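You operate a simulated robot arm through the tools that you are given. There is no shell and no other tool. Be economical: measure what you need, move in short steps, check, and stop when the job is done.

Carry out the task below with a simulated robot arm. There is one attempt and no reset: what you move stays moved.

JOB
Pour one dose of mix into the sample mould and start the cure.
Fine: swing the mould arm back over its drip tray, slide the lid shut and clamp it before you press CURE; spill nothing.

The check looks at the end state, three seconds after you hand in, the way a careful person would. Anything else that was tipped, shoved, dropped, spilled or broken makes it a failure. A push-on lid holds only when it is set on centred and level and pressed home; a screw cap is set on level and turned clockwise until tight.

ROBOT AND FRAMES
A 7-joint arm with a two-finger parallel gripper, fixed in place. Base frame: the origin is at the foot of the arm, x ahead of it, y to its left, z up. Lengths are in mm, angles in rad, forces in N, time in s.
With the tool pointing down near the work surface it reaches from about 240 to 680 mm from the base axis. Its first joint turns from -1.152 to 1.152 rad. Payload 2.4 kg.
The tool frame sits at the grasp point between the pads (the TCP): z along the fingers, y along the line on which they close. The tips reach 30 mm beyond it. Largest opening 94 mm; finger width 28, thickness 10; the body of the gripper, 50 by 96 mm, starts 55 mm behind the TCP.
Orientation is that of the tool frame in the base frame, as a unit quaternion [w, x, y, z]. With the fingers straight down and closing along the base's y, the tool's x points along the base's -x, its y along +y and its z along -z.

CONTROLS
- The arm moves only by the tool drive_tool. Its argument "deltas" is text: rows parted by semicolons, each of 6 numbers parted by spaces: the shift along the tool's x, y, z in m, then the turn, a rotation vector about the tool's x, y, z in degrees. In form: x y z ax ay az; .... A call has 1 to 20 rows; each row is the pose to reach, as a shift and turn from the pose commanded when the call began, along the tool's axes at that moment. "jaw" is the closure, from 0 (fully open) to 1 (shut), set as the call begins (left out, the last holds). A row lasts 0.2 s, in which the tool goes at most 50 mm and 0.15 rad; a call with a longer step from one row to the next is refused whole, and so is a gripper value outside its range. A pose out of reach is approached as far as the arm can. The call stops where the force on the tool passes 70 N (or 10 N more than at its start, if that is more) or the arm is blocked; 0.2 s more then pass. The fingers move at their own pace (about 153 mm/s each) and stop on an object; they squeeze with about 26 N. The grip force told is the motor's: it shows also when the fingers shut on nothing. Time passes only in rows, and 0.2 s behind the last, so rows that repeat a pose let the fingers close. The reply holds the time, the measured pose of the TCP, the force on the tool along the base axes, the opening and the grip force, in the units named above and with some noise, and new pictures: "show" is both (left out), scene, wrist or none.
- Cameras (640 x 400 px; columns grow to the right, rows downward): "scene" is fixed at [54.1, 495.7, 1442.3]; the picture's right is [-0.52, -0.85, 0.00], its down [-0.50, 0.30, -0.81] and it looks along [0.69, -0.42, -0.58] (base axes); focal length 353 px, centre (320, 200). "wrist" rides on the gripper at [76, 14, -103] in the tool frame; the picture's right is [-0.18, 0.98, 0.00], its down [-0.75, -0.14, -0.64] and it looks along [-0.63, -0.12, 0.77] (tool axes); focal length 243 px, centre (320, 200).
- locate(camera, pixels): for up to 12 pixels [column, row] of the newest picture of that camera ("zoom" is the newest enlarged one), the place [x, y, z] in the base frame of the surface seen there, good to about 3 mm. The clock stands still meanwhile.
- zoom(camera, box): a new picture of the part [left, top, right, bottom] of that camera's present view, enlarged. The clock stands still meanwhile.
- finish_job(): hands the job in; it is judged then, once.

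Work in short steps. Measure before you move; look again where a grasp or a placing could have gone wrong, and mend it. You have 80 turns and 170 pictures in all, those below and enlarged ones among them. Open the gripper and draw the arm clear of the work before you hand the job in, unless the task says otherwise; then end with one line.

The tools are called after "Request:" as name(argument=value, ...) on one line, values as JSON. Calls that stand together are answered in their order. drive_tool: Moves the arm, as the interface text tells. Its arguments: {"type":"object","properties":{"deltas":{"type":"string"},"jaw":{"type":"number"},"show":{"type":"string","enum":["both","scene","wrist","none"]}},"required":["deltas"]} The other tools are called the same way: locate (camera, pixels) gives the place of the surface under pixels of a picture; zoom (camera, box) takes an enlarged picture of a part of a camera's view; finish_job () hands the job in.

At the start:

```text
time: 0.0
ee_pos: [436.1, 49.7, 1172.9]
orientation: [0.0, 0.0, 1.0, 0.001]
ft_force: [0.2, 0.2, -0.1]
finger_gap: 94.0
grip_force: 0.1
```

scene: 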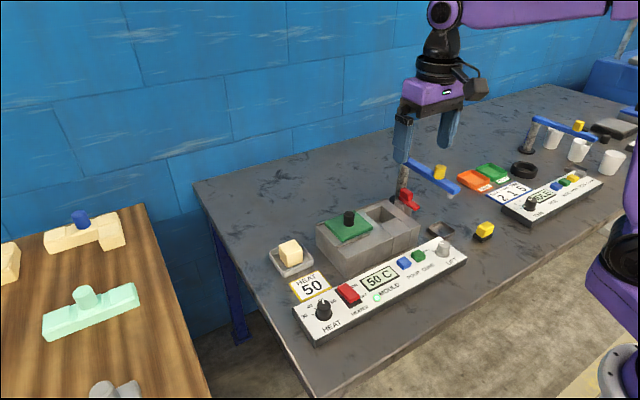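
wrist: 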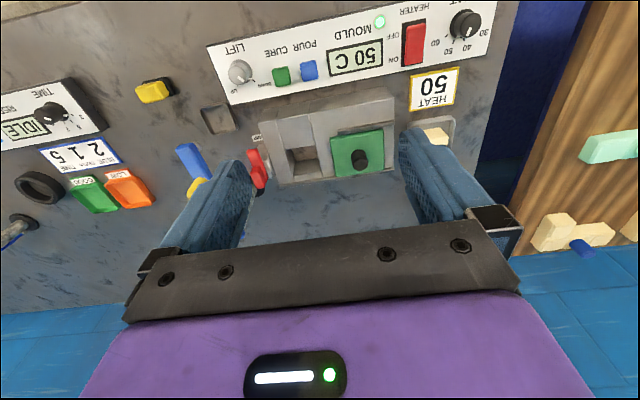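

I see the mould station around scene (380,240) and a second station at right. I'll enlarge both views to read labels.

Request:
zoom(camera="scene", box=[260, 140, 500, 350])

Request:
zoom(camera="wrist", box=[180, 0, 500, 200])

Request:
zoom(camera="scene", box=[440, 90, 640, 230])

```text
1.90 times, centred on (380, 245) of scene
```

zoom: 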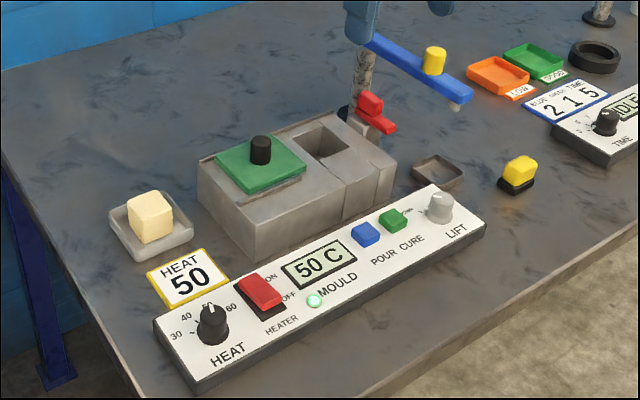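

```text
2.00 times, centred on (340, 100) of wrist
```

zoom: 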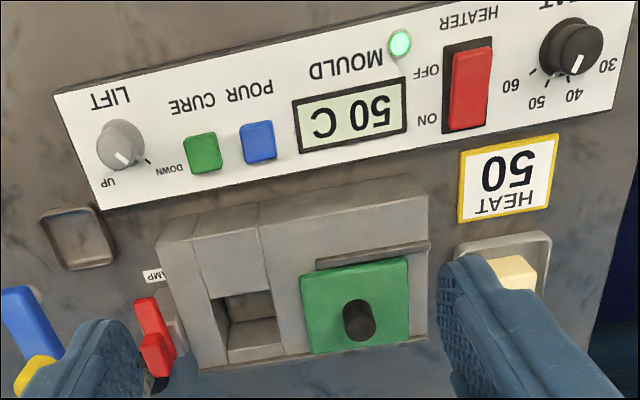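

```text
2.86 times, centred on (540, 160) of scene
```

zoom: 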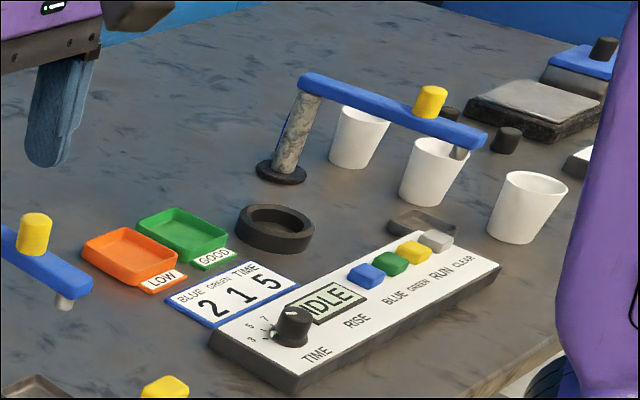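

Locating the key points of the mould station, and zooming on the panel controls.

Request:
locate(camera="scene", pixels=[[349, 216], [440, 171], [408, 162], [449, 195], [437, 228], [405, 193], [407, 205], [384, 214], [404, 263], [418, 256], [443, 245], [348, 293]])

Request:
zoom(camera="wrist", box=[200, 40, 310, 109])

Request:
zoom(camera="wrist", box=[370, 0, 500, 81])

Request:
zoom(camera="scene", box=[340, 140, 500, 260])

```text
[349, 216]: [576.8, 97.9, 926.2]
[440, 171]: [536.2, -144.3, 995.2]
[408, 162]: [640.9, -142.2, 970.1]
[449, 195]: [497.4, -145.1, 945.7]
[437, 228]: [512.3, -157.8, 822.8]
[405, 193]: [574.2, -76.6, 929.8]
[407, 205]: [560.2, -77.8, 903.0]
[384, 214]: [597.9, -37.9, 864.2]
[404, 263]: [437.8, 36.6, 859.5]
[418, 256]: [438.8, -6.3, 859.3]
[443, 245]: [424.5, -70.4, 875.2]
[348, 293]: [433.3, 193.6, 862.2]
```

```text
5.80 times, centred on (255, 74) of wrist
```

zoom: 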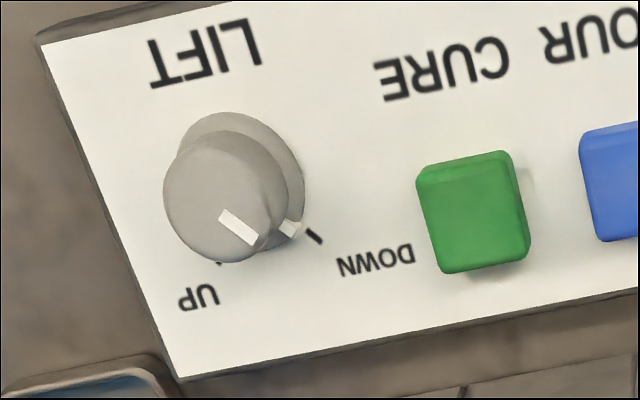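

```text
4.92 times, centred on (435, 40) of wrist
```

zoom: 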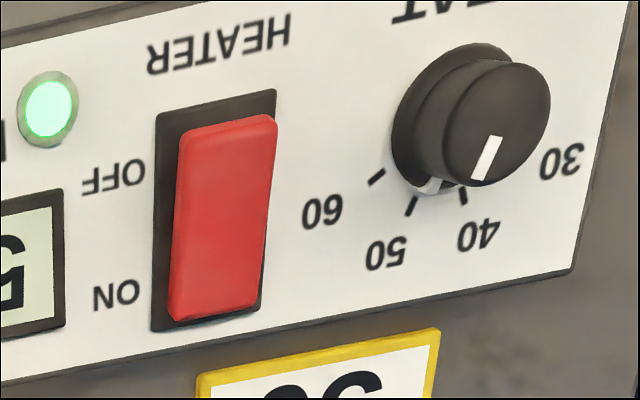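

```text
3.33 times, centred on (420, 200) of scene
```

zoom: 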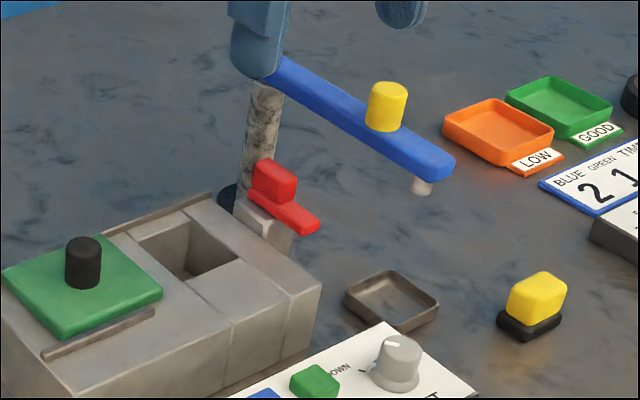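

Heater is ON, set to 50, display 50 C matches card; lift is DOWN. Now I measure arm, cavity, lid and clamp geometry from scene.

Request:
locate(camera="zoom", pixels=[[265, 120], [255, 180], [285, 75], [435, 165], [422, 188], [388, 90], [388, 125], [185, 265], [215, 205], [135, 240], [240, 260], [190, 288]])

Request:
locate(camera="wrist", pixels=[[280, 77], [308, 71], [240, 72], [359, 158], [335, 140], [384, 170], [290, 155], [318, 150], [305, 172], [252, 155], [262, 175], [300, 165]])

```text
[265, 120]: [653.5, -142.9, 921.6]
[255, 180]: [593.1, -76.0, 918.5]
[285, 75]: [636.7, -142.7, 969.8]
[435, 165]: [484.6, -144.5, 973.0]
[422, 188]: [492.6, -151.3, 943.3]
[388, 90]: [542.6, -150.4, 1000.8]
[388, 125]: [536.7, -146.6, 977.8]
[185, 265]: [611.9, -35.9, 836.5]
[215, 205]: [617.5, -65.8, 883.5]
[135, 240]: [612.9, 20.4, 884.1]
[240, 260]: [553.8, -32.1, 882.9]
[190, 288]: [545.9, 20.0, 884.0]
```

```text
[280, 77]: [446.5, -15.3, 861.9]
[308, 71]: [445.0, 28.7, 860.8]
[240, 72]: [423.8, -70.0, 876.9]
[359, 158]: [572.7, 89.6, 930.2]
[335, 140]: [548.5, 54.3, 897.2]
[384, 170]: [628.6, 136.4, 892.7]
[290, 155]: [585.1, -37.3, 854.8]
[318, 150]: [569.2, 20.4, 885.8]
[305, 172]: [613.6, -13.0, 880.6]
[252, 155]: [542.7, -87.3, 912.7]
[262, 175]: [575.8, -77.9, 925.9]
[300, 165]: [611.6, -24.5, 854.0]
```

Knob is near (542,-149, top 1001), arm points along -x from post ~(658,-147), cavity centre ~(580,-8). Moving above the yellow knob to get a closer look.

Request:
drive_tool(deltas="-0.018 -0.033 0.012 0 0 0; -0.036 -0.066 0.025 0 0 0; -0.054 -0.1 0.04 0 0 0; -0.072 -0.133 0.055 0 0 0; -0.09 -0.166 0.07 0 0 0; -0.105 -0.199 0.083 0 0 0; -0.105 -0.199 0.083 0 0 0", jaw=0)

```text
time: 1.6
ee_pos: [544.1, -149.0, 1093.3]
orientation: [0.001, 0.0, 1.0, 0.0]
ft_force: [0.5, -0.3, -1.0]
finger_gap: 94.0
grip_force: 0.1
```

scene: 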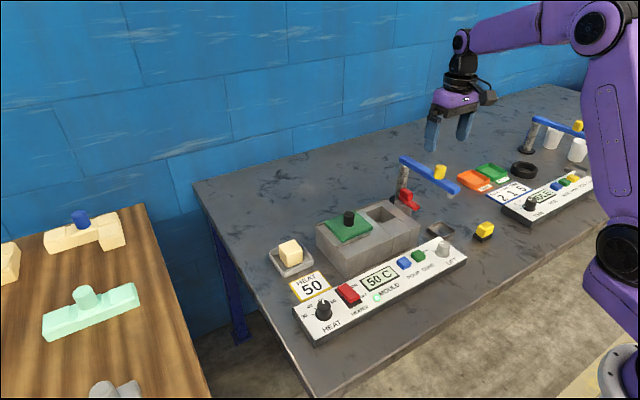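
wrist: 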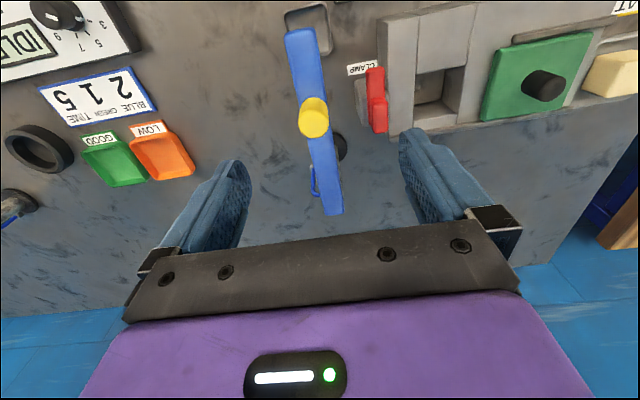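

The arm, knob (314,105) and post end (330,200) are visible. Measure them.

Request:
locate(camera="wrist", pixels=[[314, 102], [300, 38], [330, 205], [325, 175], [312, 180], [340, 145], [307, 30], [376, 75], [380, 110], [362, 100], [435, 85], [544, 84]])

Request:
zoom(camera="wrist", box=[260, 0, 480, 220])

Request:
zoom(camera="scene", box=[360, 140, 470, 240])

```text
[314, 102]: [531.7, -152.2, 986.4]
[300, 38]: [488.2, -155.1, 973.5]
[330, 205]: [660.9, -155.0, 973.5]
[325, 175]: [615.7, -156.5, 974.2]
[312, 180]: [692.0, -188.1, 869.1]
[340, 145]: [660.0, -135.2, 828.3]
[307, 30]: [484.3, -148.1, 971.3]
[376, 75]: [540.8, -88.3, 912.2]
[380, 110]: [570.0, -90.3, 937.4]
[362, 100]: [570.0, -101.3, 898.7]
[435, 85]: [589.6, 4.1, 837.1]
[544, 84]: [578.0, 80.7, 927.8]
```

```text
1.82 times, centred on (370, 110) of wrist
```

zoom: 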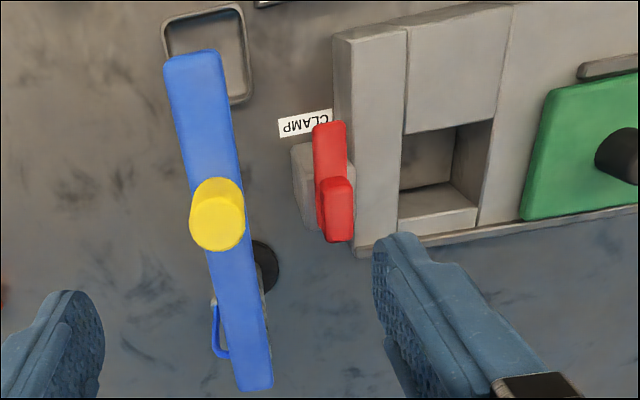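

```text
4.00 times, centred on (415, 190) of scene
```

zoom: 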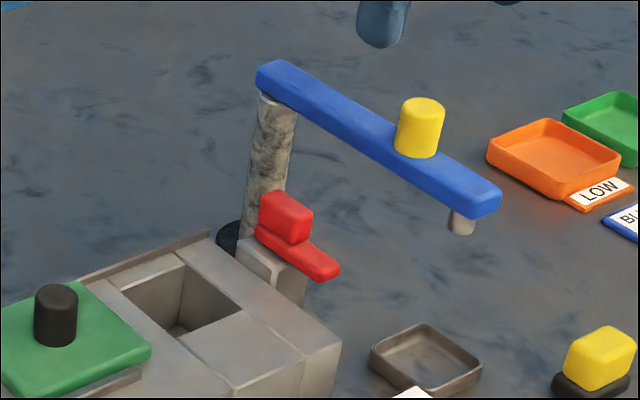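

Refine knob top centre at wrist (313,122).

Request:
locate(camera="wrist", pixels=[[313, 123], [302, 123], [325, 123], [313, 133], [313, 115], [300, 75], [326, 75], [320, 170], [338, 170]])

```text
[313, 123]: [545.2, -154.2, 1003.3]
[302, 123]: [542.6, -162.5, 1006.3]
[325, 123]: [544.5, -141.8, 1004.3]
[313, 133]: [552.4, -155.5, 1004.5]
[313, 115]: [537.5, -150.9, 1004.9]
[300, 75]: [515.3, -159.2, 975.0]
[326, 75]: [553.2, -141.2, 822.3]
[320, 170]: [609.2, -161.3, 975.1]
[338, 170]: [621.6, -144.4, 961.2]
```

Knob centre (545,-152), top 1004, ~22 mm wide. Descend straddling it with a loose cage.

Request:
drive_tool(deltas="0 -0.003 0.02 0 0 0; 0 -0.003 0.04 0 0 0; 0 -0.003 0.06 0 0 0; 0 -0.003 0.076 0 0 0; 0 -0.003 0.076 0 0 0", jaw=0.6)

```text
time: 2.8
ee_pos: [542.3, -154.1, 1014.6]
orientation: [0.0, 0.0, 1.0, 0.0]
ft_force: [0.2, 0.2, -0.1]
finger_gap: 37.6
grip_force: 0.0
```

scene: 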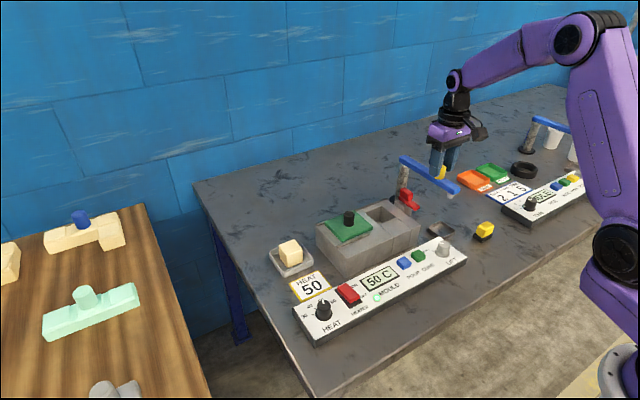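
wrist: 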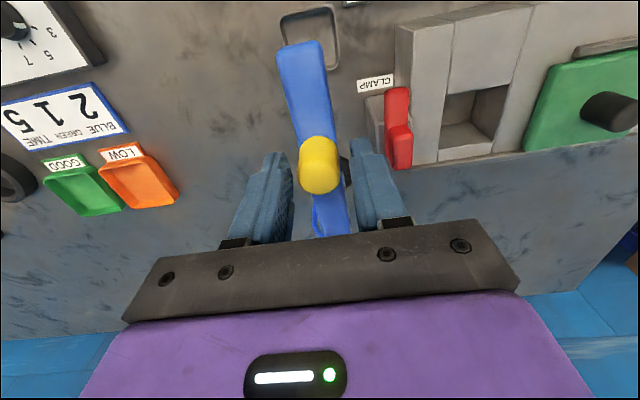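

Knob is between the fingers. Tighten the cage to ~26 mm and swing 24° along the arc about the post as a test.

Request:
drive_tool(deltas="0 0 0 0 0 0; -0.0002 0.0059 0 0 0 3; -0.0006 0.0117 0 0 0 6; -0.0024 0.0233 0 0 0 12; -0.0055 0.0346 0 0 0 18; -0.0097 0.0456 0 0 0 24; -0.0097 0.0456 0 0 0 24", jaw=0.72)

```text
time: 4.4
ee_pos: [552.8, -107.4, 1013.0]
orientation: [0.0, 0.208, 0.978, 0.0]
ft_force: [-0.9, -0.3, 0.3]
finger_gap: 26.3
grip_force: 0.1
```

scene: 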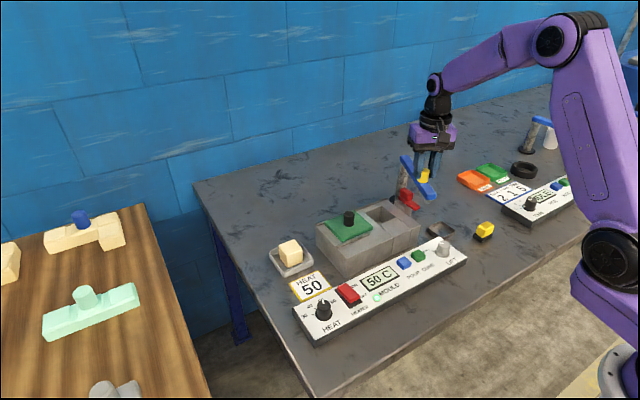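
wrist: 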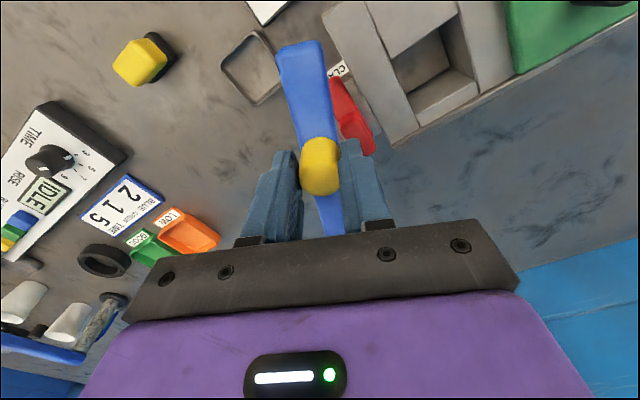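

It follows freely. Continue 36° more toward the cavity.

Request:
drive_tool(deltas="-0.0006 0.0117 0 0 0 6; -0.0024 0.0233 0 0 0 12; -0.0055 0.0346 0 0 0 18; -0.0097 0.0456 0 0 0 24; -0.0150 0.0560 0 0 0 30; -0.0180 0.0610 0 0 0 33; -0.0214 0.0658 0 0 0 36; -0.0214 0.0658 0 0 0 36")

```text
time: 6.2
ee_pos: [599.1, -56.1, 1014.1]
orientation: [0.001, 0.501, 0.866, 0.0]
ft_force: [0.4, 1.0, 0.2]
finger_gap: 26.7
grip_force: 0.8
```

scene: 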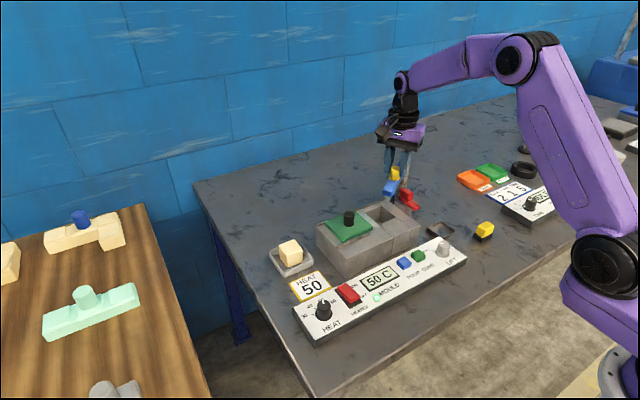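
wrist: 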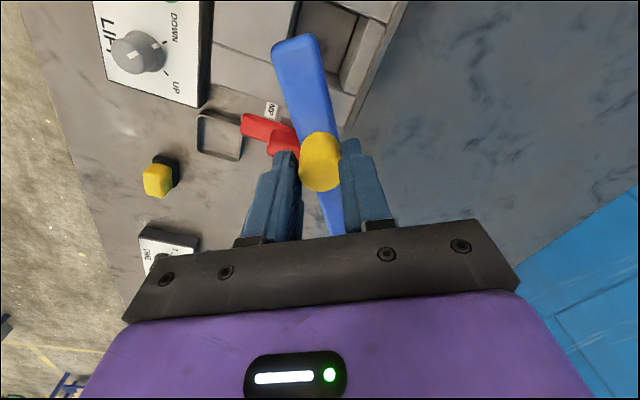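

Check where the nozzle sits relative to the cavity (scene ~ (390,190)).

Request:
zoom(camera="scene", box=[340, 150, 440, 250])

Request:
zoom(camera="wrist", box=[200, 0, 420, 220])

Request:
locate(camera="wrist", pixels=[[280, 50], [310, 40], [297, 70], [337, 225], [320, 225], [345, 50], [330, 10], [370, 20]])

```text
4.00 times, centred on (390, 200) of scene
```

zoom: 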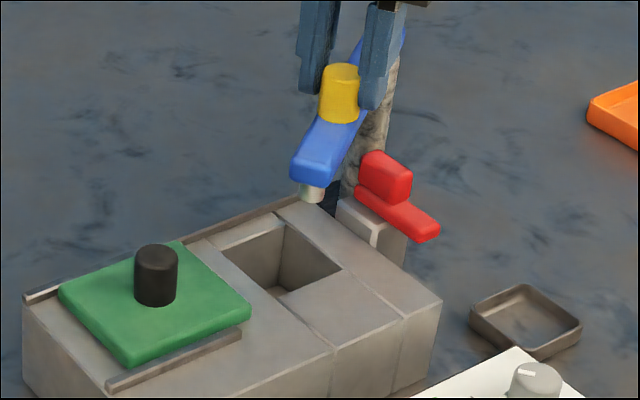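

```text
1.82 times, centred on (310, 110) of wrist
```

zoom: 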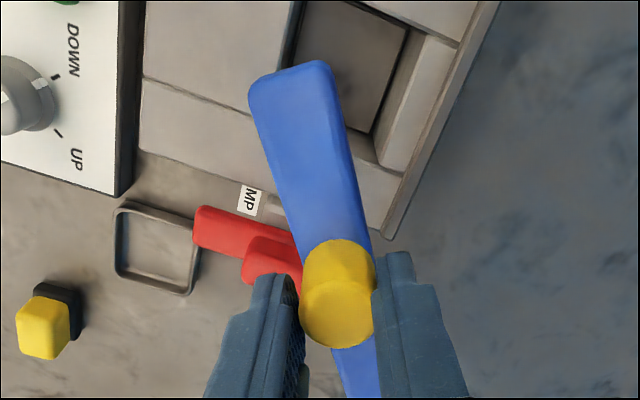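

```text
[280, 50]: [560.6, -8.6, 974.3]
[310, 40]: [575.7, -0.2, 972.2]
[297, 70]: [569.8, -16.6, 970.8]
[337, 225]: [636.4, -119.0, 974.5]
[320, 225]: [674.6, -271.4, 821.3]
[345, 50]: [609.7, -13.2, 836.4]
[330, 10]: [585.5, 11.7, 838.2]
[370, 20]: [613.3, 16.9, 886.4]
```

Measure cavity rim corners and nozzle.

Request:
locate(camera="scene", pixels=[[364.5, 212.5], [381, 204.5], [396, 217.5], [379.5, 226], [388, 198], [386, 198], [390.5, 198], [377, 217], [384, 225]])

Request:
locate(camera="zoom", pixels=[[270, 60], [300, 15], [370, 135], [400, 40], [340, 60], [225, 50], [380, 100], [390, 150], [280, 50]])

```text
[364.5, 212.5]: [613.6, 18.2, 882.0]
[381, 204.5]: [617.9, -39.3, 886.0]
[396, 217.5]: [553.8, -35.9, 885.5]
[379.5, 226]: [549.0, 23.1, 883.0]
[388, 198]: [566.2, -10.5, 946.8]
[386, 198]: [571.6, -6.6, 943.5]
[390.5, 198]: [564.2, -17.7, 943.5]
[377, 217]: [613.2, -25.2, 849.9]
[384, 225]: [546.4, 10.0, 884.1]
```

```text
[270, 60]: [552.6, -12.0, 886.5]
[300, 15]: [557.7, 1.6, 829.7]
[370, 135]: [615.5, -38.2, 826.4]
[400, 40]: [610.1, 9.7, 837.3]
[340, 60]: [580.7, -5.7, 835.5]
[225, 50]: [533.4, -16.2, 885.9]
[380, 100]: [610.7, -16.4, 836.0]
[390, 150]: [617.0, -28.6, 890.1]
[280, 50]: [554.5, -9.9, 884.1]
```

Opening spans x 554–613, y −37–20; nozzle is at about (571,−14). About 4° further centres it.

Request:
drive_tool(deltas="-0.0001 0.0039 0 0 0 2; -0.0003 0.0078 0 0 0 4; -0.0003 0.0078 0 0 0 4")

Request:
zoom(camera="scene", box=[340, 150, 440, 250])

Request:
zoom(camera="wrist", box=[200, 0, 420, 220])

Request:
locate(camera="scene", pixels=[[388, 198], [386, 198], [384, 198], [382, 192], [384, 186]])

```text
time: 7.0
ee_pos: [605.6, -52.4, 1014.3]
orientation: [0.0, 0.531, 0.847, 0.001]
ft_force: [0.8, 0.0, -0.8]
finger_gap: 26.4
grip_force: 0.3
```

scene: 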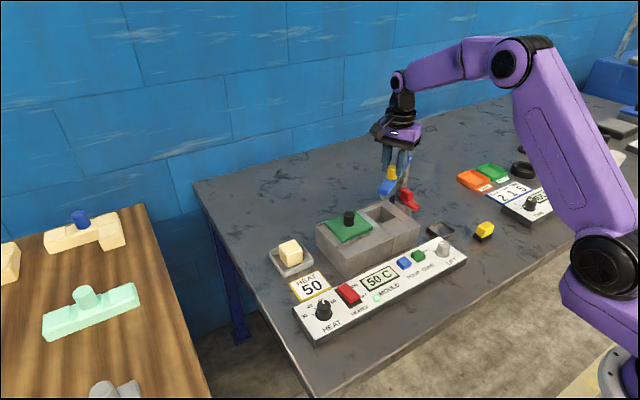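
wrist: 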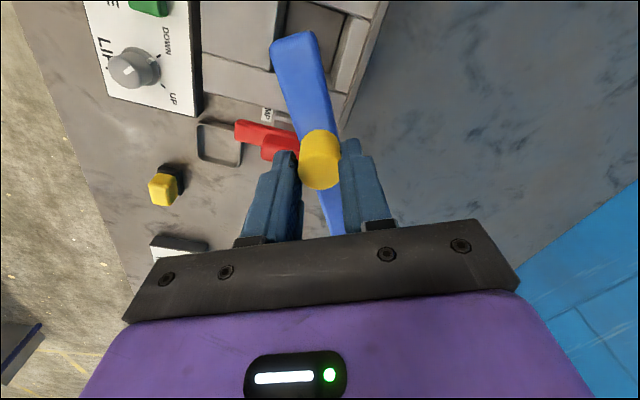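

```text
4.00 times, centred on (390, 200) of scene
```

zoom: 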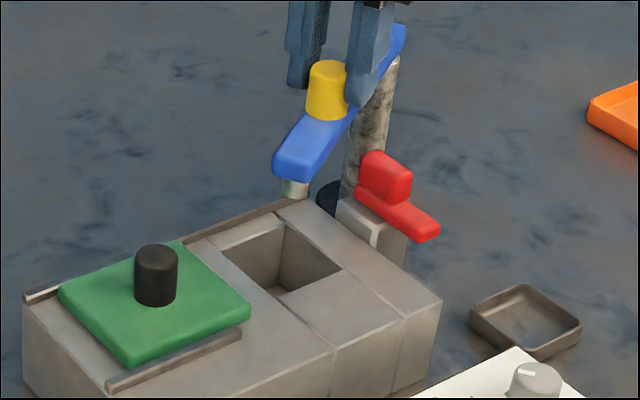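

```text
1.82 times, centred on (310, 110) of wrist
```

zoom: 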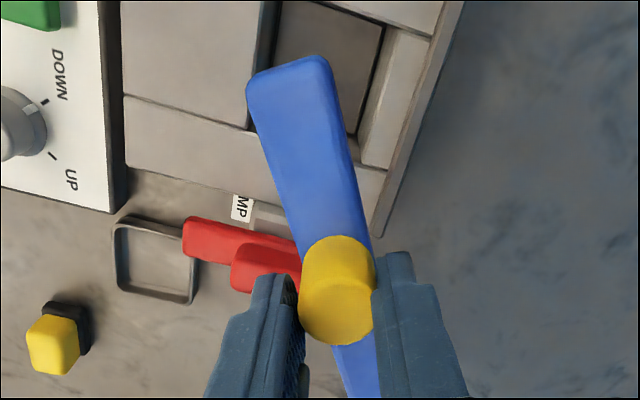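

```text
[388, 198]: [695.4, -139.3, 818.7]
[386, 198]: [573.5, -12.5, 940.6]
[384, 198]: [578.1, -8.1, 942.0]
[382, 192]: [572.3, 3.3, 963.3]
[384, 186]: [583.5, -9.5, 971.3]
```

Nozzle is now centred at about (580,−11). Lift off straight, then unrotate and move above POUR (442,34).

Request:
drive_tool(deltas="0 0 -0.03 0 0 0; 0 0 -0.065 0 0 0; 0 0 -0.1 0 0 0; 0.0186 -0.0137 -0.1 0 0 -8; 0.0373 -0.0274 -0.1 0 0 -16; 0.0559 -0.0412 -0.1 0 0 -24; 0.0745 -0.0549 -0.1 0 0 -32; 0.0932 -0.0686 -0.1 0 0 -40; 0.1118 -0.0823 -0.1 0 0 -48; 0.1305 -0.0961 -0.1 0 0 -56; 0.1491 -0.1098 -0.1 0 0 -64; 0.1491 -0.1098 -0.1 0 0 -64")

```text
time: 9.6
ee_pos: [439.9, 33.1, 1112.5]
orientation: [0.001, -0.001, 1.0, 0.0]
ft_force: [-0.8, -0.9, 0.7]
finger_gap: 26.3
grip_force: 0.1
```

scene: 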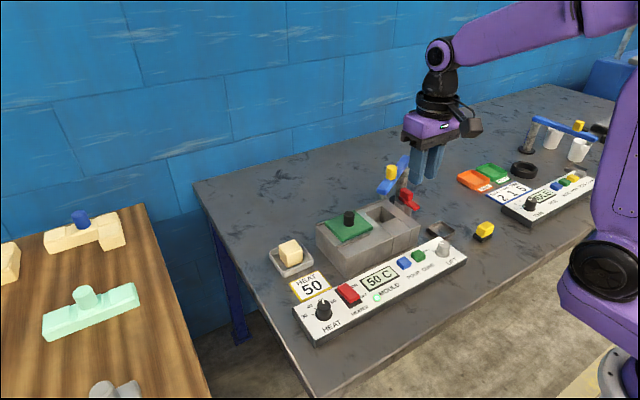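
wrist: 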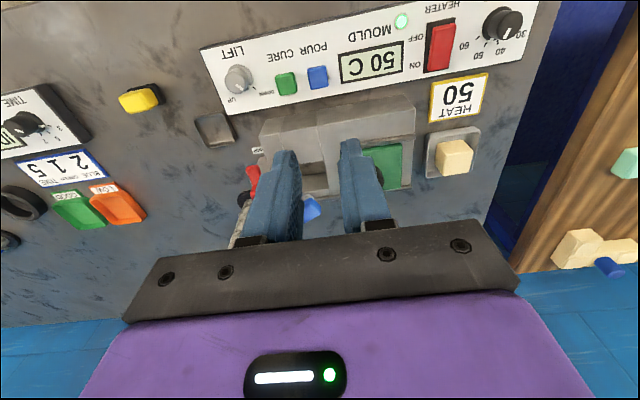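

Arm stays in place. Locate the button faces: POUR (317,77), CURE (286,83).

Request:
locate(camera="wrist", pixels=[[317, 77], [317, 70], [318, 84], [309, 78], [325, 76], [286, 83], [286, 76], [287, 91], [300, 60]])

```text
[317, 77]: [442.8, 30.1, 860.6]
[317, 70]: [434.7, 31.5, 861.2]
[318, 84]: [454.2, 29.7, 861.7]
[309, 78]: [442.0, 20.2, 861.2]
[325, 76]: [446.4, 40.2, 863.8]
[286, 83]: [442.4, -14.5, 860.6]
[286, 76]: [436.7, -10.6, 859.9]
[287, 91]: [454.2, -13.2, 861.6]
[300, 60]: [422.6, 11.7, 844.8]
```

POUR centre ≈ (444,30,861). Close jaw and descend to ~15 mm above.

Request:
drive_tool(deltas="-0.004 -0.003 0.04 0 0 0; -0.004 -0.003 0.08 0 0 0; -0.004 -0.003 0.12 0 0 0; -0.004 -0.003 0.16 0 0 0; -0.004 -0.003 0.207 0 0 0; -0.004 -0.003 0.207 0 0 0", jaw=1)

Request:
zoom(camera="scene", box=[340, 180, 480, 290])

```text
time: 11.0
ee_pos: [447.3, 29.3, 905.7]
orientation: [0.0, 0.0, 1.0, -0.001]
ft_force: [-0.1, -0.1, 0.6]
finger_gap: 0.2
grip_force: 26.5
```

scene: 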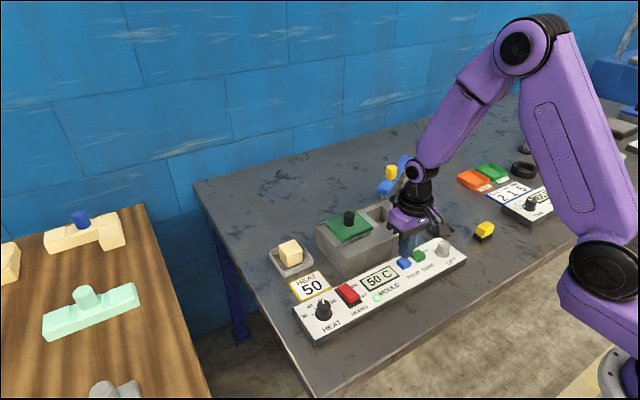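
wrist: 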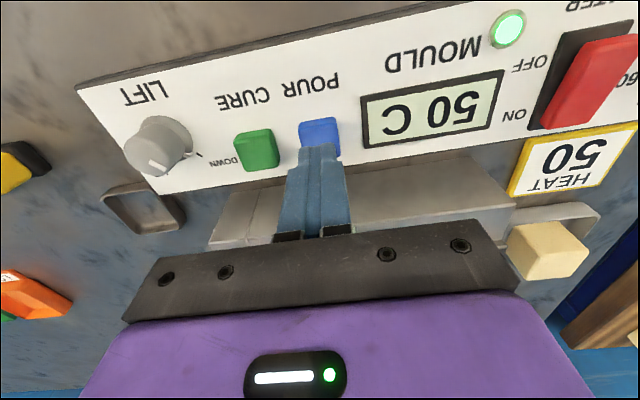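

```text
3.64 times, centred on (410, 235) of scene
```

zoom: 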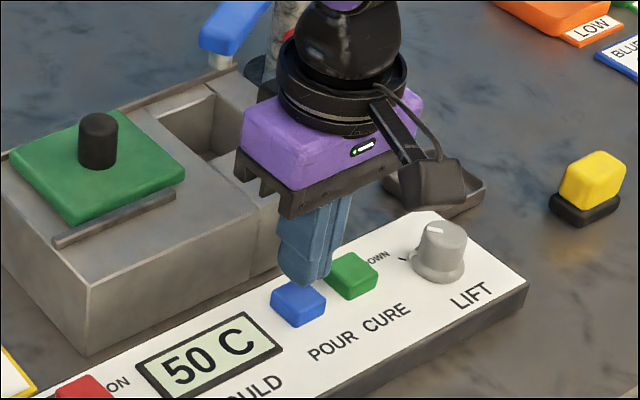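

Aligned above POUR. Press down a short way and release, once.

Request:
drive_tool(deltas="0.002 0 0.012 0 0 0; 0.002 0 0.016 0 0 0; 0.002 0 0.019 0 0 0; 0.002 0 0.010 0 0 0; 0.002 0 -0.01 0 0 0; 0.002 0 -0.02 0 0 0")

Request:
zoom(camera="scene", box=[340, 150, 480, 290])

```text
time: 12.4
ee_pos: [443.7, 32.6, 926.6]
orientation: [0.0, -0.001, 1.0, 0.0]
ft_force: [0.3, -0.5, 0.8]
finger_gap: 0.0
grip_force: 26.0
```

scene: 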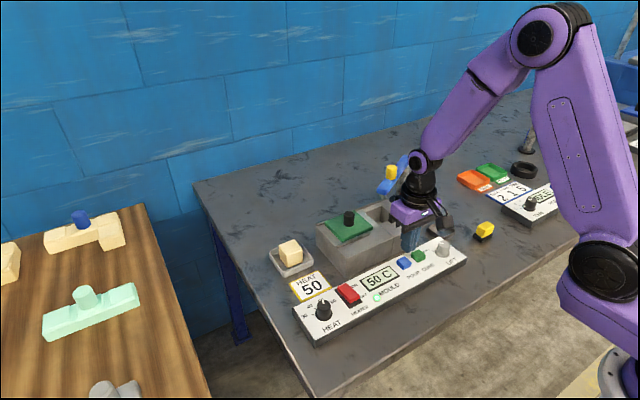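
wrist: 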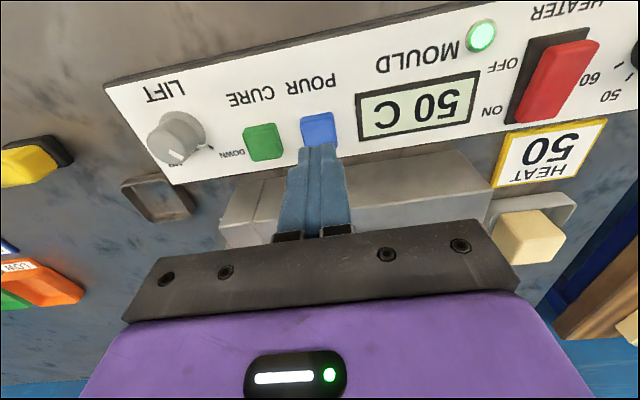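

```text
2.86 times, centred on (410, 220) of scene
```

zoom: 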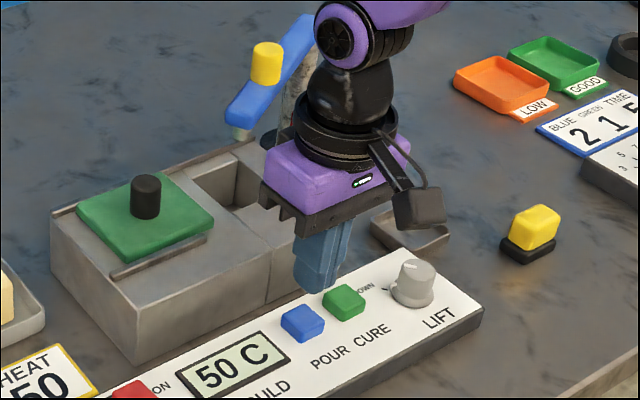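

No visible effect yet from this angle; raise the arm to look into the cavity before deciding anything.

Request:
drive_tool(deltas="0.02 0 -0.045 0 0 0; 0.02 0 -0.09 0 0 0; 0.02 0 -0.135 0 0 0; 0.02 0 -0.18 0 0 0; 0.02 0 -0.18 0 0 0")

Request:
zoom(camera="scene", box=[340, 150, 440, 250])

Request:
zoom(camera="wrist", box=[200, 40, 440, 220])

```text
time: 13.6
ee_pos: [426.2, 28.8, 1110.3]
orientation: [0.0, 0.0, 1.0, 0.0]
ft_force: [0.4, -0.2, -0.4]
finger_gap: 0.1
grip_force: 25.7
```

scene: 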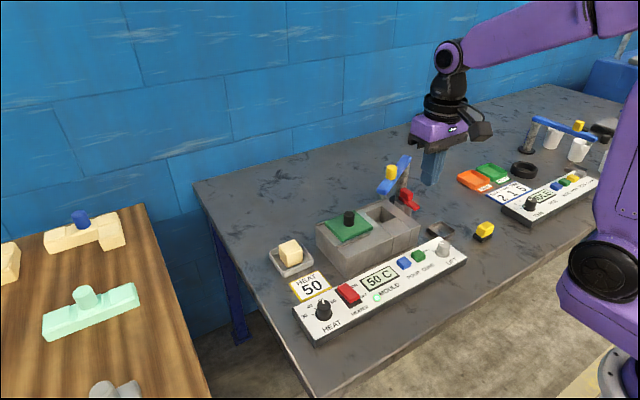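
wrist: 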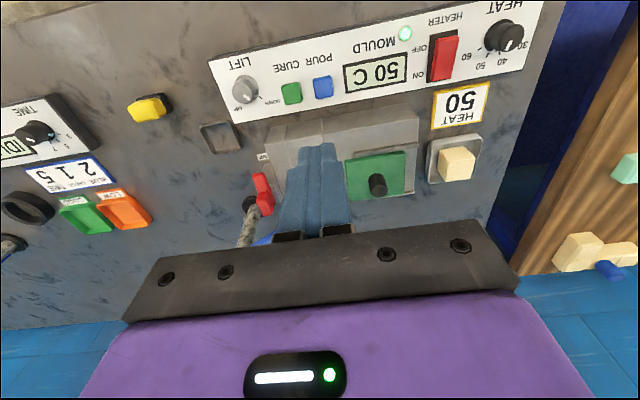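

```text
4.00 times, centred on (390, 200) of scene
```

zoom: 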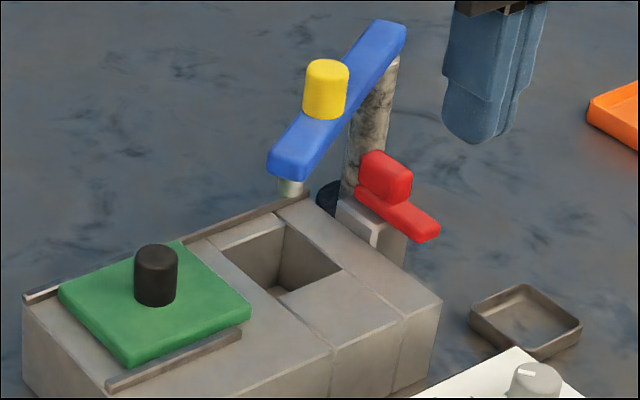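

```text
2.22 times, centred on (320, 130) of wrist
```

zoom: 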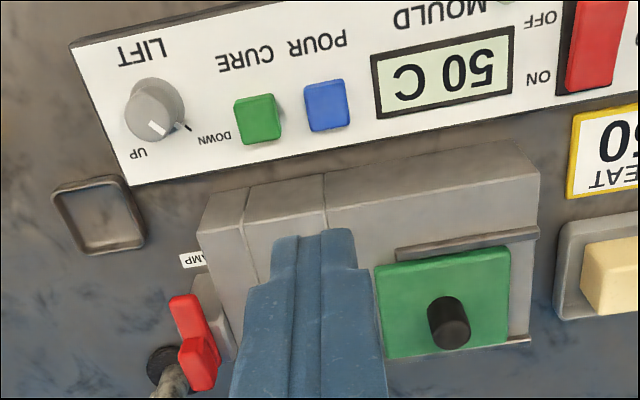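

The cavity looks unchanged; measure its floor to confirm.

Request:
locate(camera="scene", pixels=[[379, 221], [378, 218], [374, 215], [385, 216], [383, 210], [380, 223]])

Request:
zoom(camera="scene", box=[360, 195, 400, 235])

```text
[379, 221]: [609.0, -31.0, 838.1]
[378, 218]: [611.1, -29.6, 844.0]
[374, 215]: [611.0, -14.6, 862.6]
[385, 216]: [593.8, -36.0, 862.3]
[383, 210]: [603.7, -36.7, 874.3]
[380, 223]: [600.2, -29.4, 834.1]
```

```text
10.00 times, centred on (380, 215) of scene
```

zoom: 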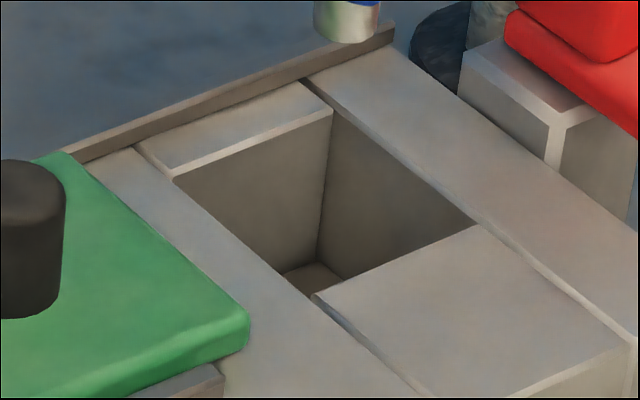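

Floor still at z≈835: nothing poured, the press was too shallow. Return and press a bit deeper, ending while pressed to read the force.

Request:
drive_tool(deltas="-0.02 0.001 0.045 0 0 0; -0.02 0.001 0.09 0 0 0; -0.02 0.001 0.135 0 0 0; -0.02 0.001 0.18 0 0 0; -0.02 0.001 0.205 0 0 0; -0.02 0.001 0.212 0 0 0; -0.02 0.001 0.218 0 0 0; -0.02 0.001 0.221 0 0 0")

Request:
zoom(camera="scene", box=[340, 150, 480, 290])

```text
time: 15.4
ee_pos: [443.4, 31.9, 887.7]
orientation: [0.0, 0.0, 1.0, 0.001]
ft_force: [-1.1, -0.1, 0.9]
finger_gap: 0.0
grip_force: 26.9
```

scene: 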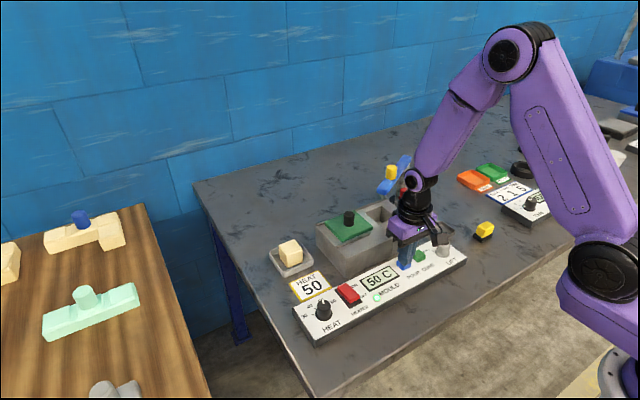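
wrist: 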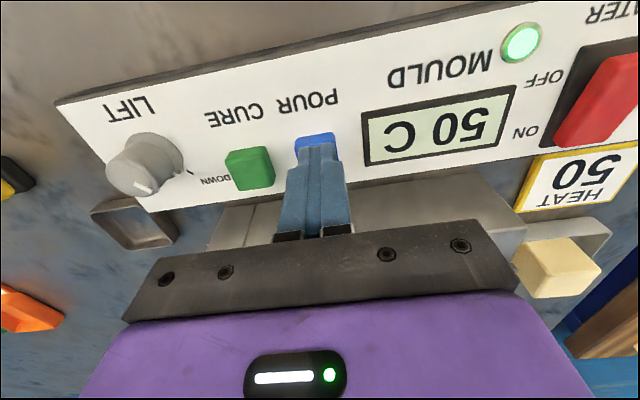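

```text
2.86 times, centred on (410, 220) of scene
```

zoom: 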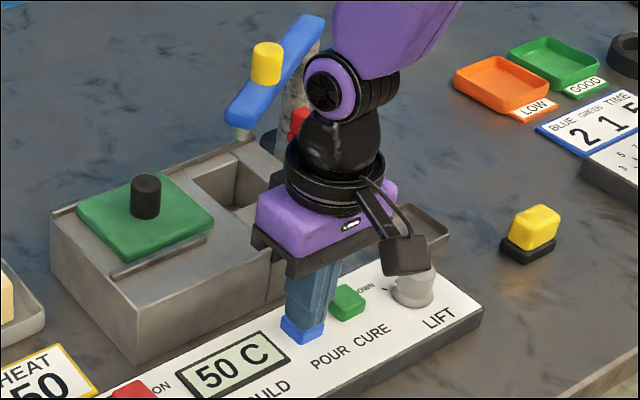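

Force is still ~1 N — not really in contact. Continue down in small steps.

Request:
drive_tool(deltas="0 0 0.002 0 0 0; 0 0 0.004 0 0 0", show="none")

Request:
zoom(camera="scene", box=[340, 150, 480, 290])

```text
time: 16.0
ee_pos: [443.8, 31.8, 882.9]
orientation: [0.001, 0.0, 1.0, 0.0]
ft_force: [1.0, -2.6, 9.7]
finger_gap: 0.0
grip_force: 26.1
```

```text
2.86 times, centred on (410, 220) of scene
```

zoom: 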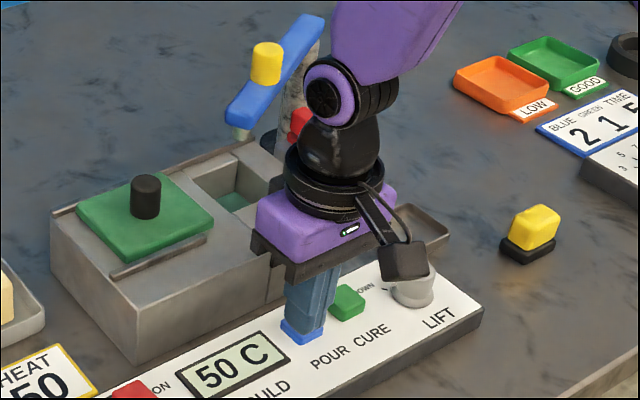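

Contact 10 N, and green mix appears in the cavity (230,200 in zoom). Release now and retreat upward.

Request:
drive_tool(deltas="0 0 -0.02 0 0 0; 0.01 0 -0.06 0 0 0; 0.02 0 -0.105 0 0 0; 0.02 0 -0.15 0 0 0; 0.02 0 -0.2 0 0 0; 0.02 0 -0.225 0 0 0; 0.02 0 -0.225 0 0 0; 0.02 0 -0.225 0 0 0", show="wrist")

Request:
zoom(camera="scene", box=[340, 150, 440, 250])

```text
time: 17.8
ee_pos: [425.5, 28.1, 1106.1]
orientation: [0.0, 0.0, 1.0, 0.0]
ft_force: [-0.5, -0.5, -0.3]
finger_gap: 0.3
grip_force: 25.6
```

wrist: 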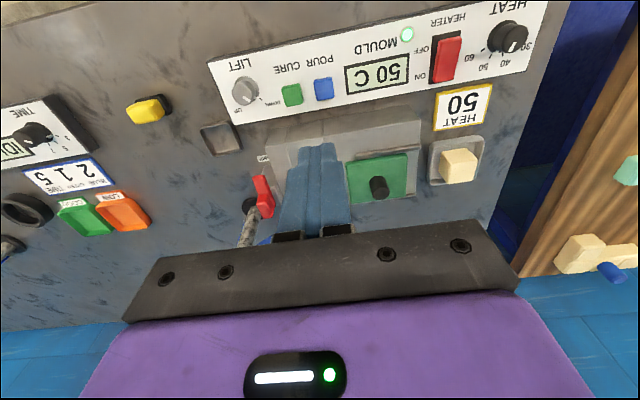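

```text
4.00 times, centred on (390, 200) of scene
```

zoom: 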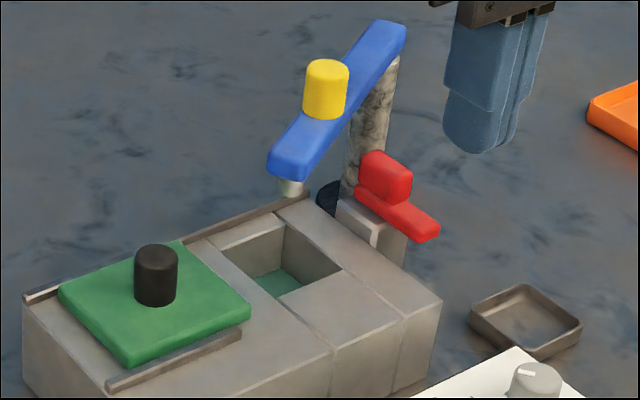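

One dose (green) is in the mould. Now return above the yellow knob rotated 64° and measure it.

Request:
drive_tool(deltas="-0.0225 -0.01 0 0 0 8; -0.045 -0.02 0 0 0 16; -0.0675 -0.03 0 0 0 24; -0.09 -0.04 0 0 0 32; -0.1125 -0.05 0 0 0 40; -0.135 -0.06 0 0 0 48; -0.1575 -0.07 0 0 0 56; -0.18 -0.08 0 0 0 64; -0.18 -0.08 0 0 0 64", jaw=0.6)

Request:
locate(camera="scene", pixels=[[391.7, 166.8], [391.7, 175]])

Request:
zoom(camera="wrist", box=[200, 0, 420, 220])

```text
time: 19.8
ee_pos: [600.3, -49.1, 1109.0]
orientation: [0.0, 0.531, 0.848, 0.0]
ft_force: [0.3, 0.0, 0.5]
finger_gap: 37.6
grip_force: 0.1
```

scene: 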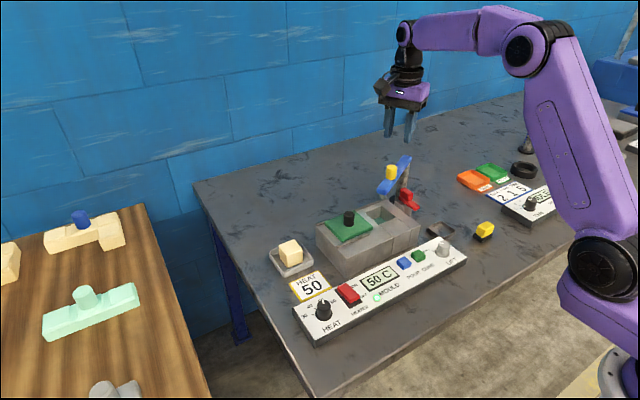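
wrist: 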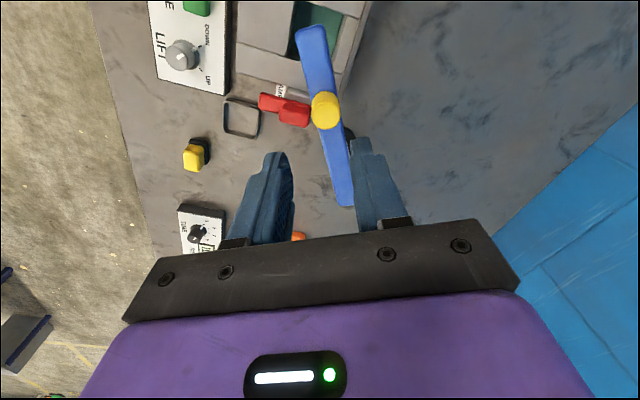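

```text
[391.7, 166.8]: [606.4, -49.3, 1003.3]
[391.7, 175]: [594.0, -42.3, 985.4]
```

```text
1.82 times, centred on (310, 110) of wrist
```

zoom: 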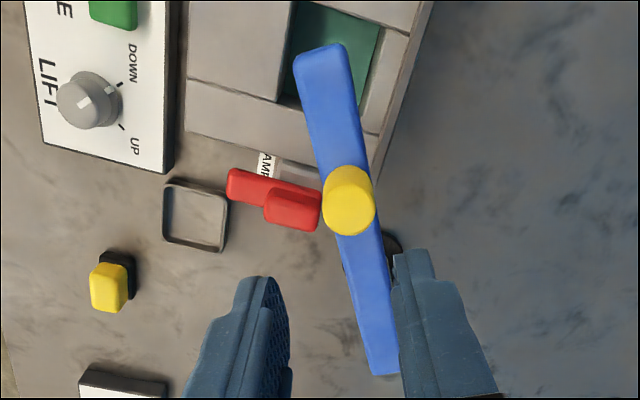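

Confirm knob top centre from the wrist too.

Request:
locate(camera="wrist", pixels=[[325, 115], [315, 114], [337, 114], [325, 122]])

```text
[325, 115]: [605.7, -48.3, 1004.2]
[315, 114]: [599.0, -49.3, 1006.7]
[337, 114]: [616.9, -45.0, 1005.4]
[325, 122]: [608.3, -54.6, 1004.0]
```

Knob centre ≈ (607,−49). Shift ~4.5 mm along tool y and descend 94 mm.

Request:
drive_tool(deltas="-0.001 0.0045 0.02 0 0 0; -0.001 0.0045 0.05 0 0 0; -0.001 0.0045 0.075 0 0 0; -0.001 0.0045 0.094 0 0 0; -0.001 0.0045 0.094 0 0 0")

Request:
zoom(camera="scene", box=[340, 120, 440, 220])

```text
time: 21.0
ee_pos: [607.5, -47.9, 1014.4]
orientation: [-0.001, 0.53, 0.848, 0.0]
ft_force: [-0.4, -0.2, -0.2]
finger_gap: 37.3
grip_force: 0.1
```

scene: 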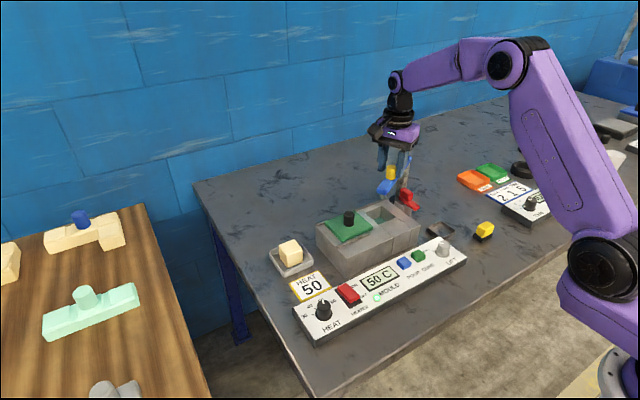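
wrist: 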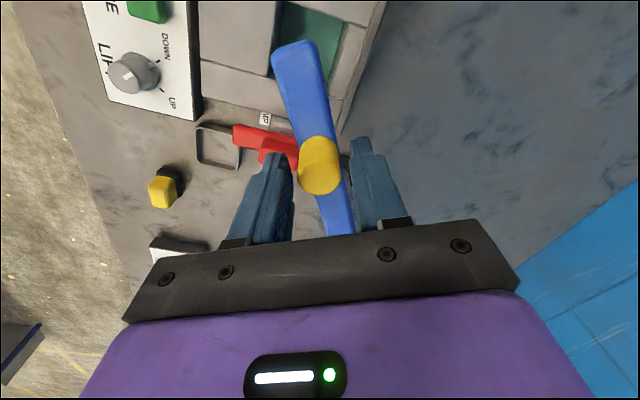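

```text
4.00 times, centred on (390, 170) of scene
```

zoom: 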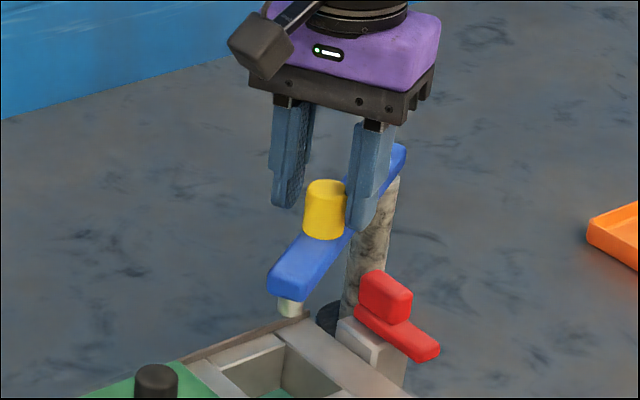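

Knob caged properly. Tighten the cage and swing back 65° to the tray.

Request:
drive_tool(deltas="0 0 0 0 0 0; -0.0003 -0.0078 0 0 0 -4; -0.0022 -0.0219 0 0 0 -11; -0.0055 -0.0346 0 0 0 -18; -0.0105 -0.0473 0 0 0 -25; -0.0170 -0.0594 0 0 0 -32; -0.0249 -0.0705 0 0 0 -39; -0.0342 -0.0806 0 0 0 -46; -0.0446 -0.0894 0 0 0 -53; -0.0543 -0.0960 0 0 0 -59; -0.0595 -0.0988 0 0 0 -62; -0.0647 -0.1015 0 0 0 -65; -0.0647 -0.1015 0 0 0 -65", jaw=0.72)

Request:
zoom(camera="scene", box=[340, 130, 480, 270])

```text
time: 23.8
ee_pos: [544.3, -151.7, 1013.5]
orientation: [0.0, -0.009, 1.0, 0.0]
ft_force: [-0.7, -1.5, -0.7]
finger_gap: 26.9
grip_force: 0.1
```

scene: 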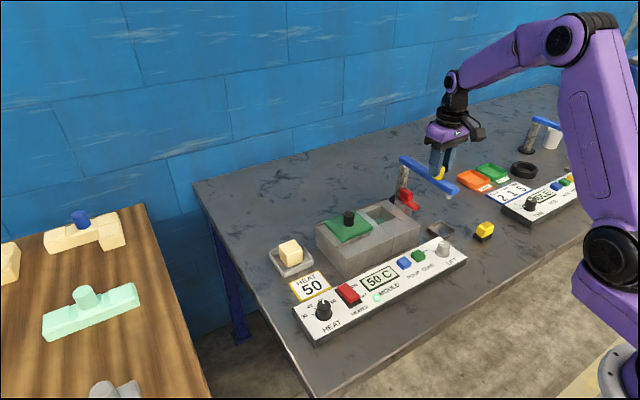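
wrist: 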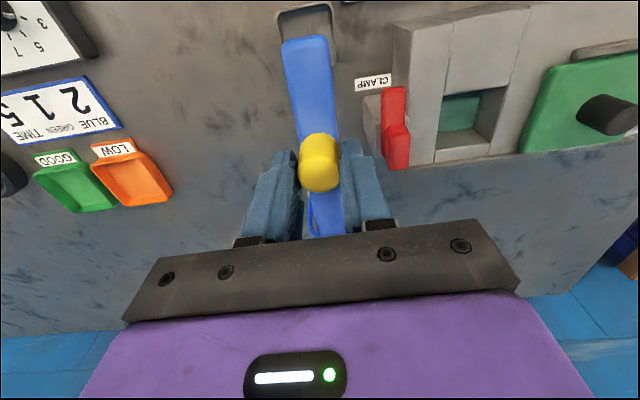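

```text
2.86 times, centred on (410, 200) of scene
```

zoom: 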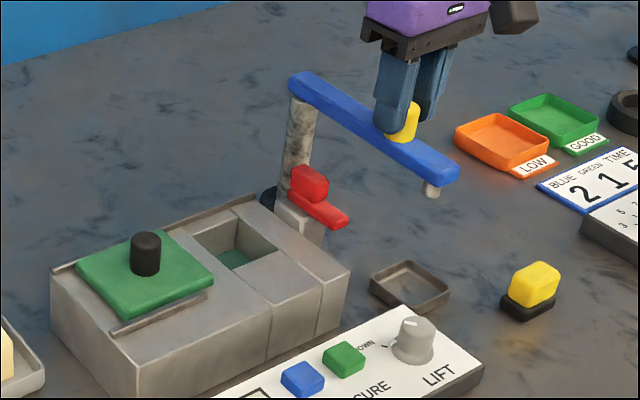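

Verify nozzle vs tray positions.

Request:
locate(camera="zoom", pixels=[[432, 190], [427, 188], [437, 188], [410, 285], [372, 278], [405, 262], [447, 292], [408, 308]])

Request:
locate(camera="wrist", pixels=[[284, 42], [326, 42], [345, 225], [298, 130]])

```text
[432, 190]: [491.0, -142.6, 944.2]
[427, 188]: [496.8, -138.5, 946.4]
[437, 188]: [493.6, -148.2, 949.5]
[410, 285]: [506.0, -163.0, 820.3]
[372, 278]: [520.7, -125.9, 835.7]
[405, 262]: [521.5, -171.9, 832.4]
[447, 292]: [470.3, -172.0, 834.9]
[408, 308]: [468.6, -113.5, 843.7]
```

```text
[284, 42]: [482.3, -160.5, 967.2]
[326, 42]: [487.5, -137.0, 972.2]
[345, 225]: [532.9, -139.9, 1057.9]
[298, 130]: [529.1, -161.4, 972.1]
```

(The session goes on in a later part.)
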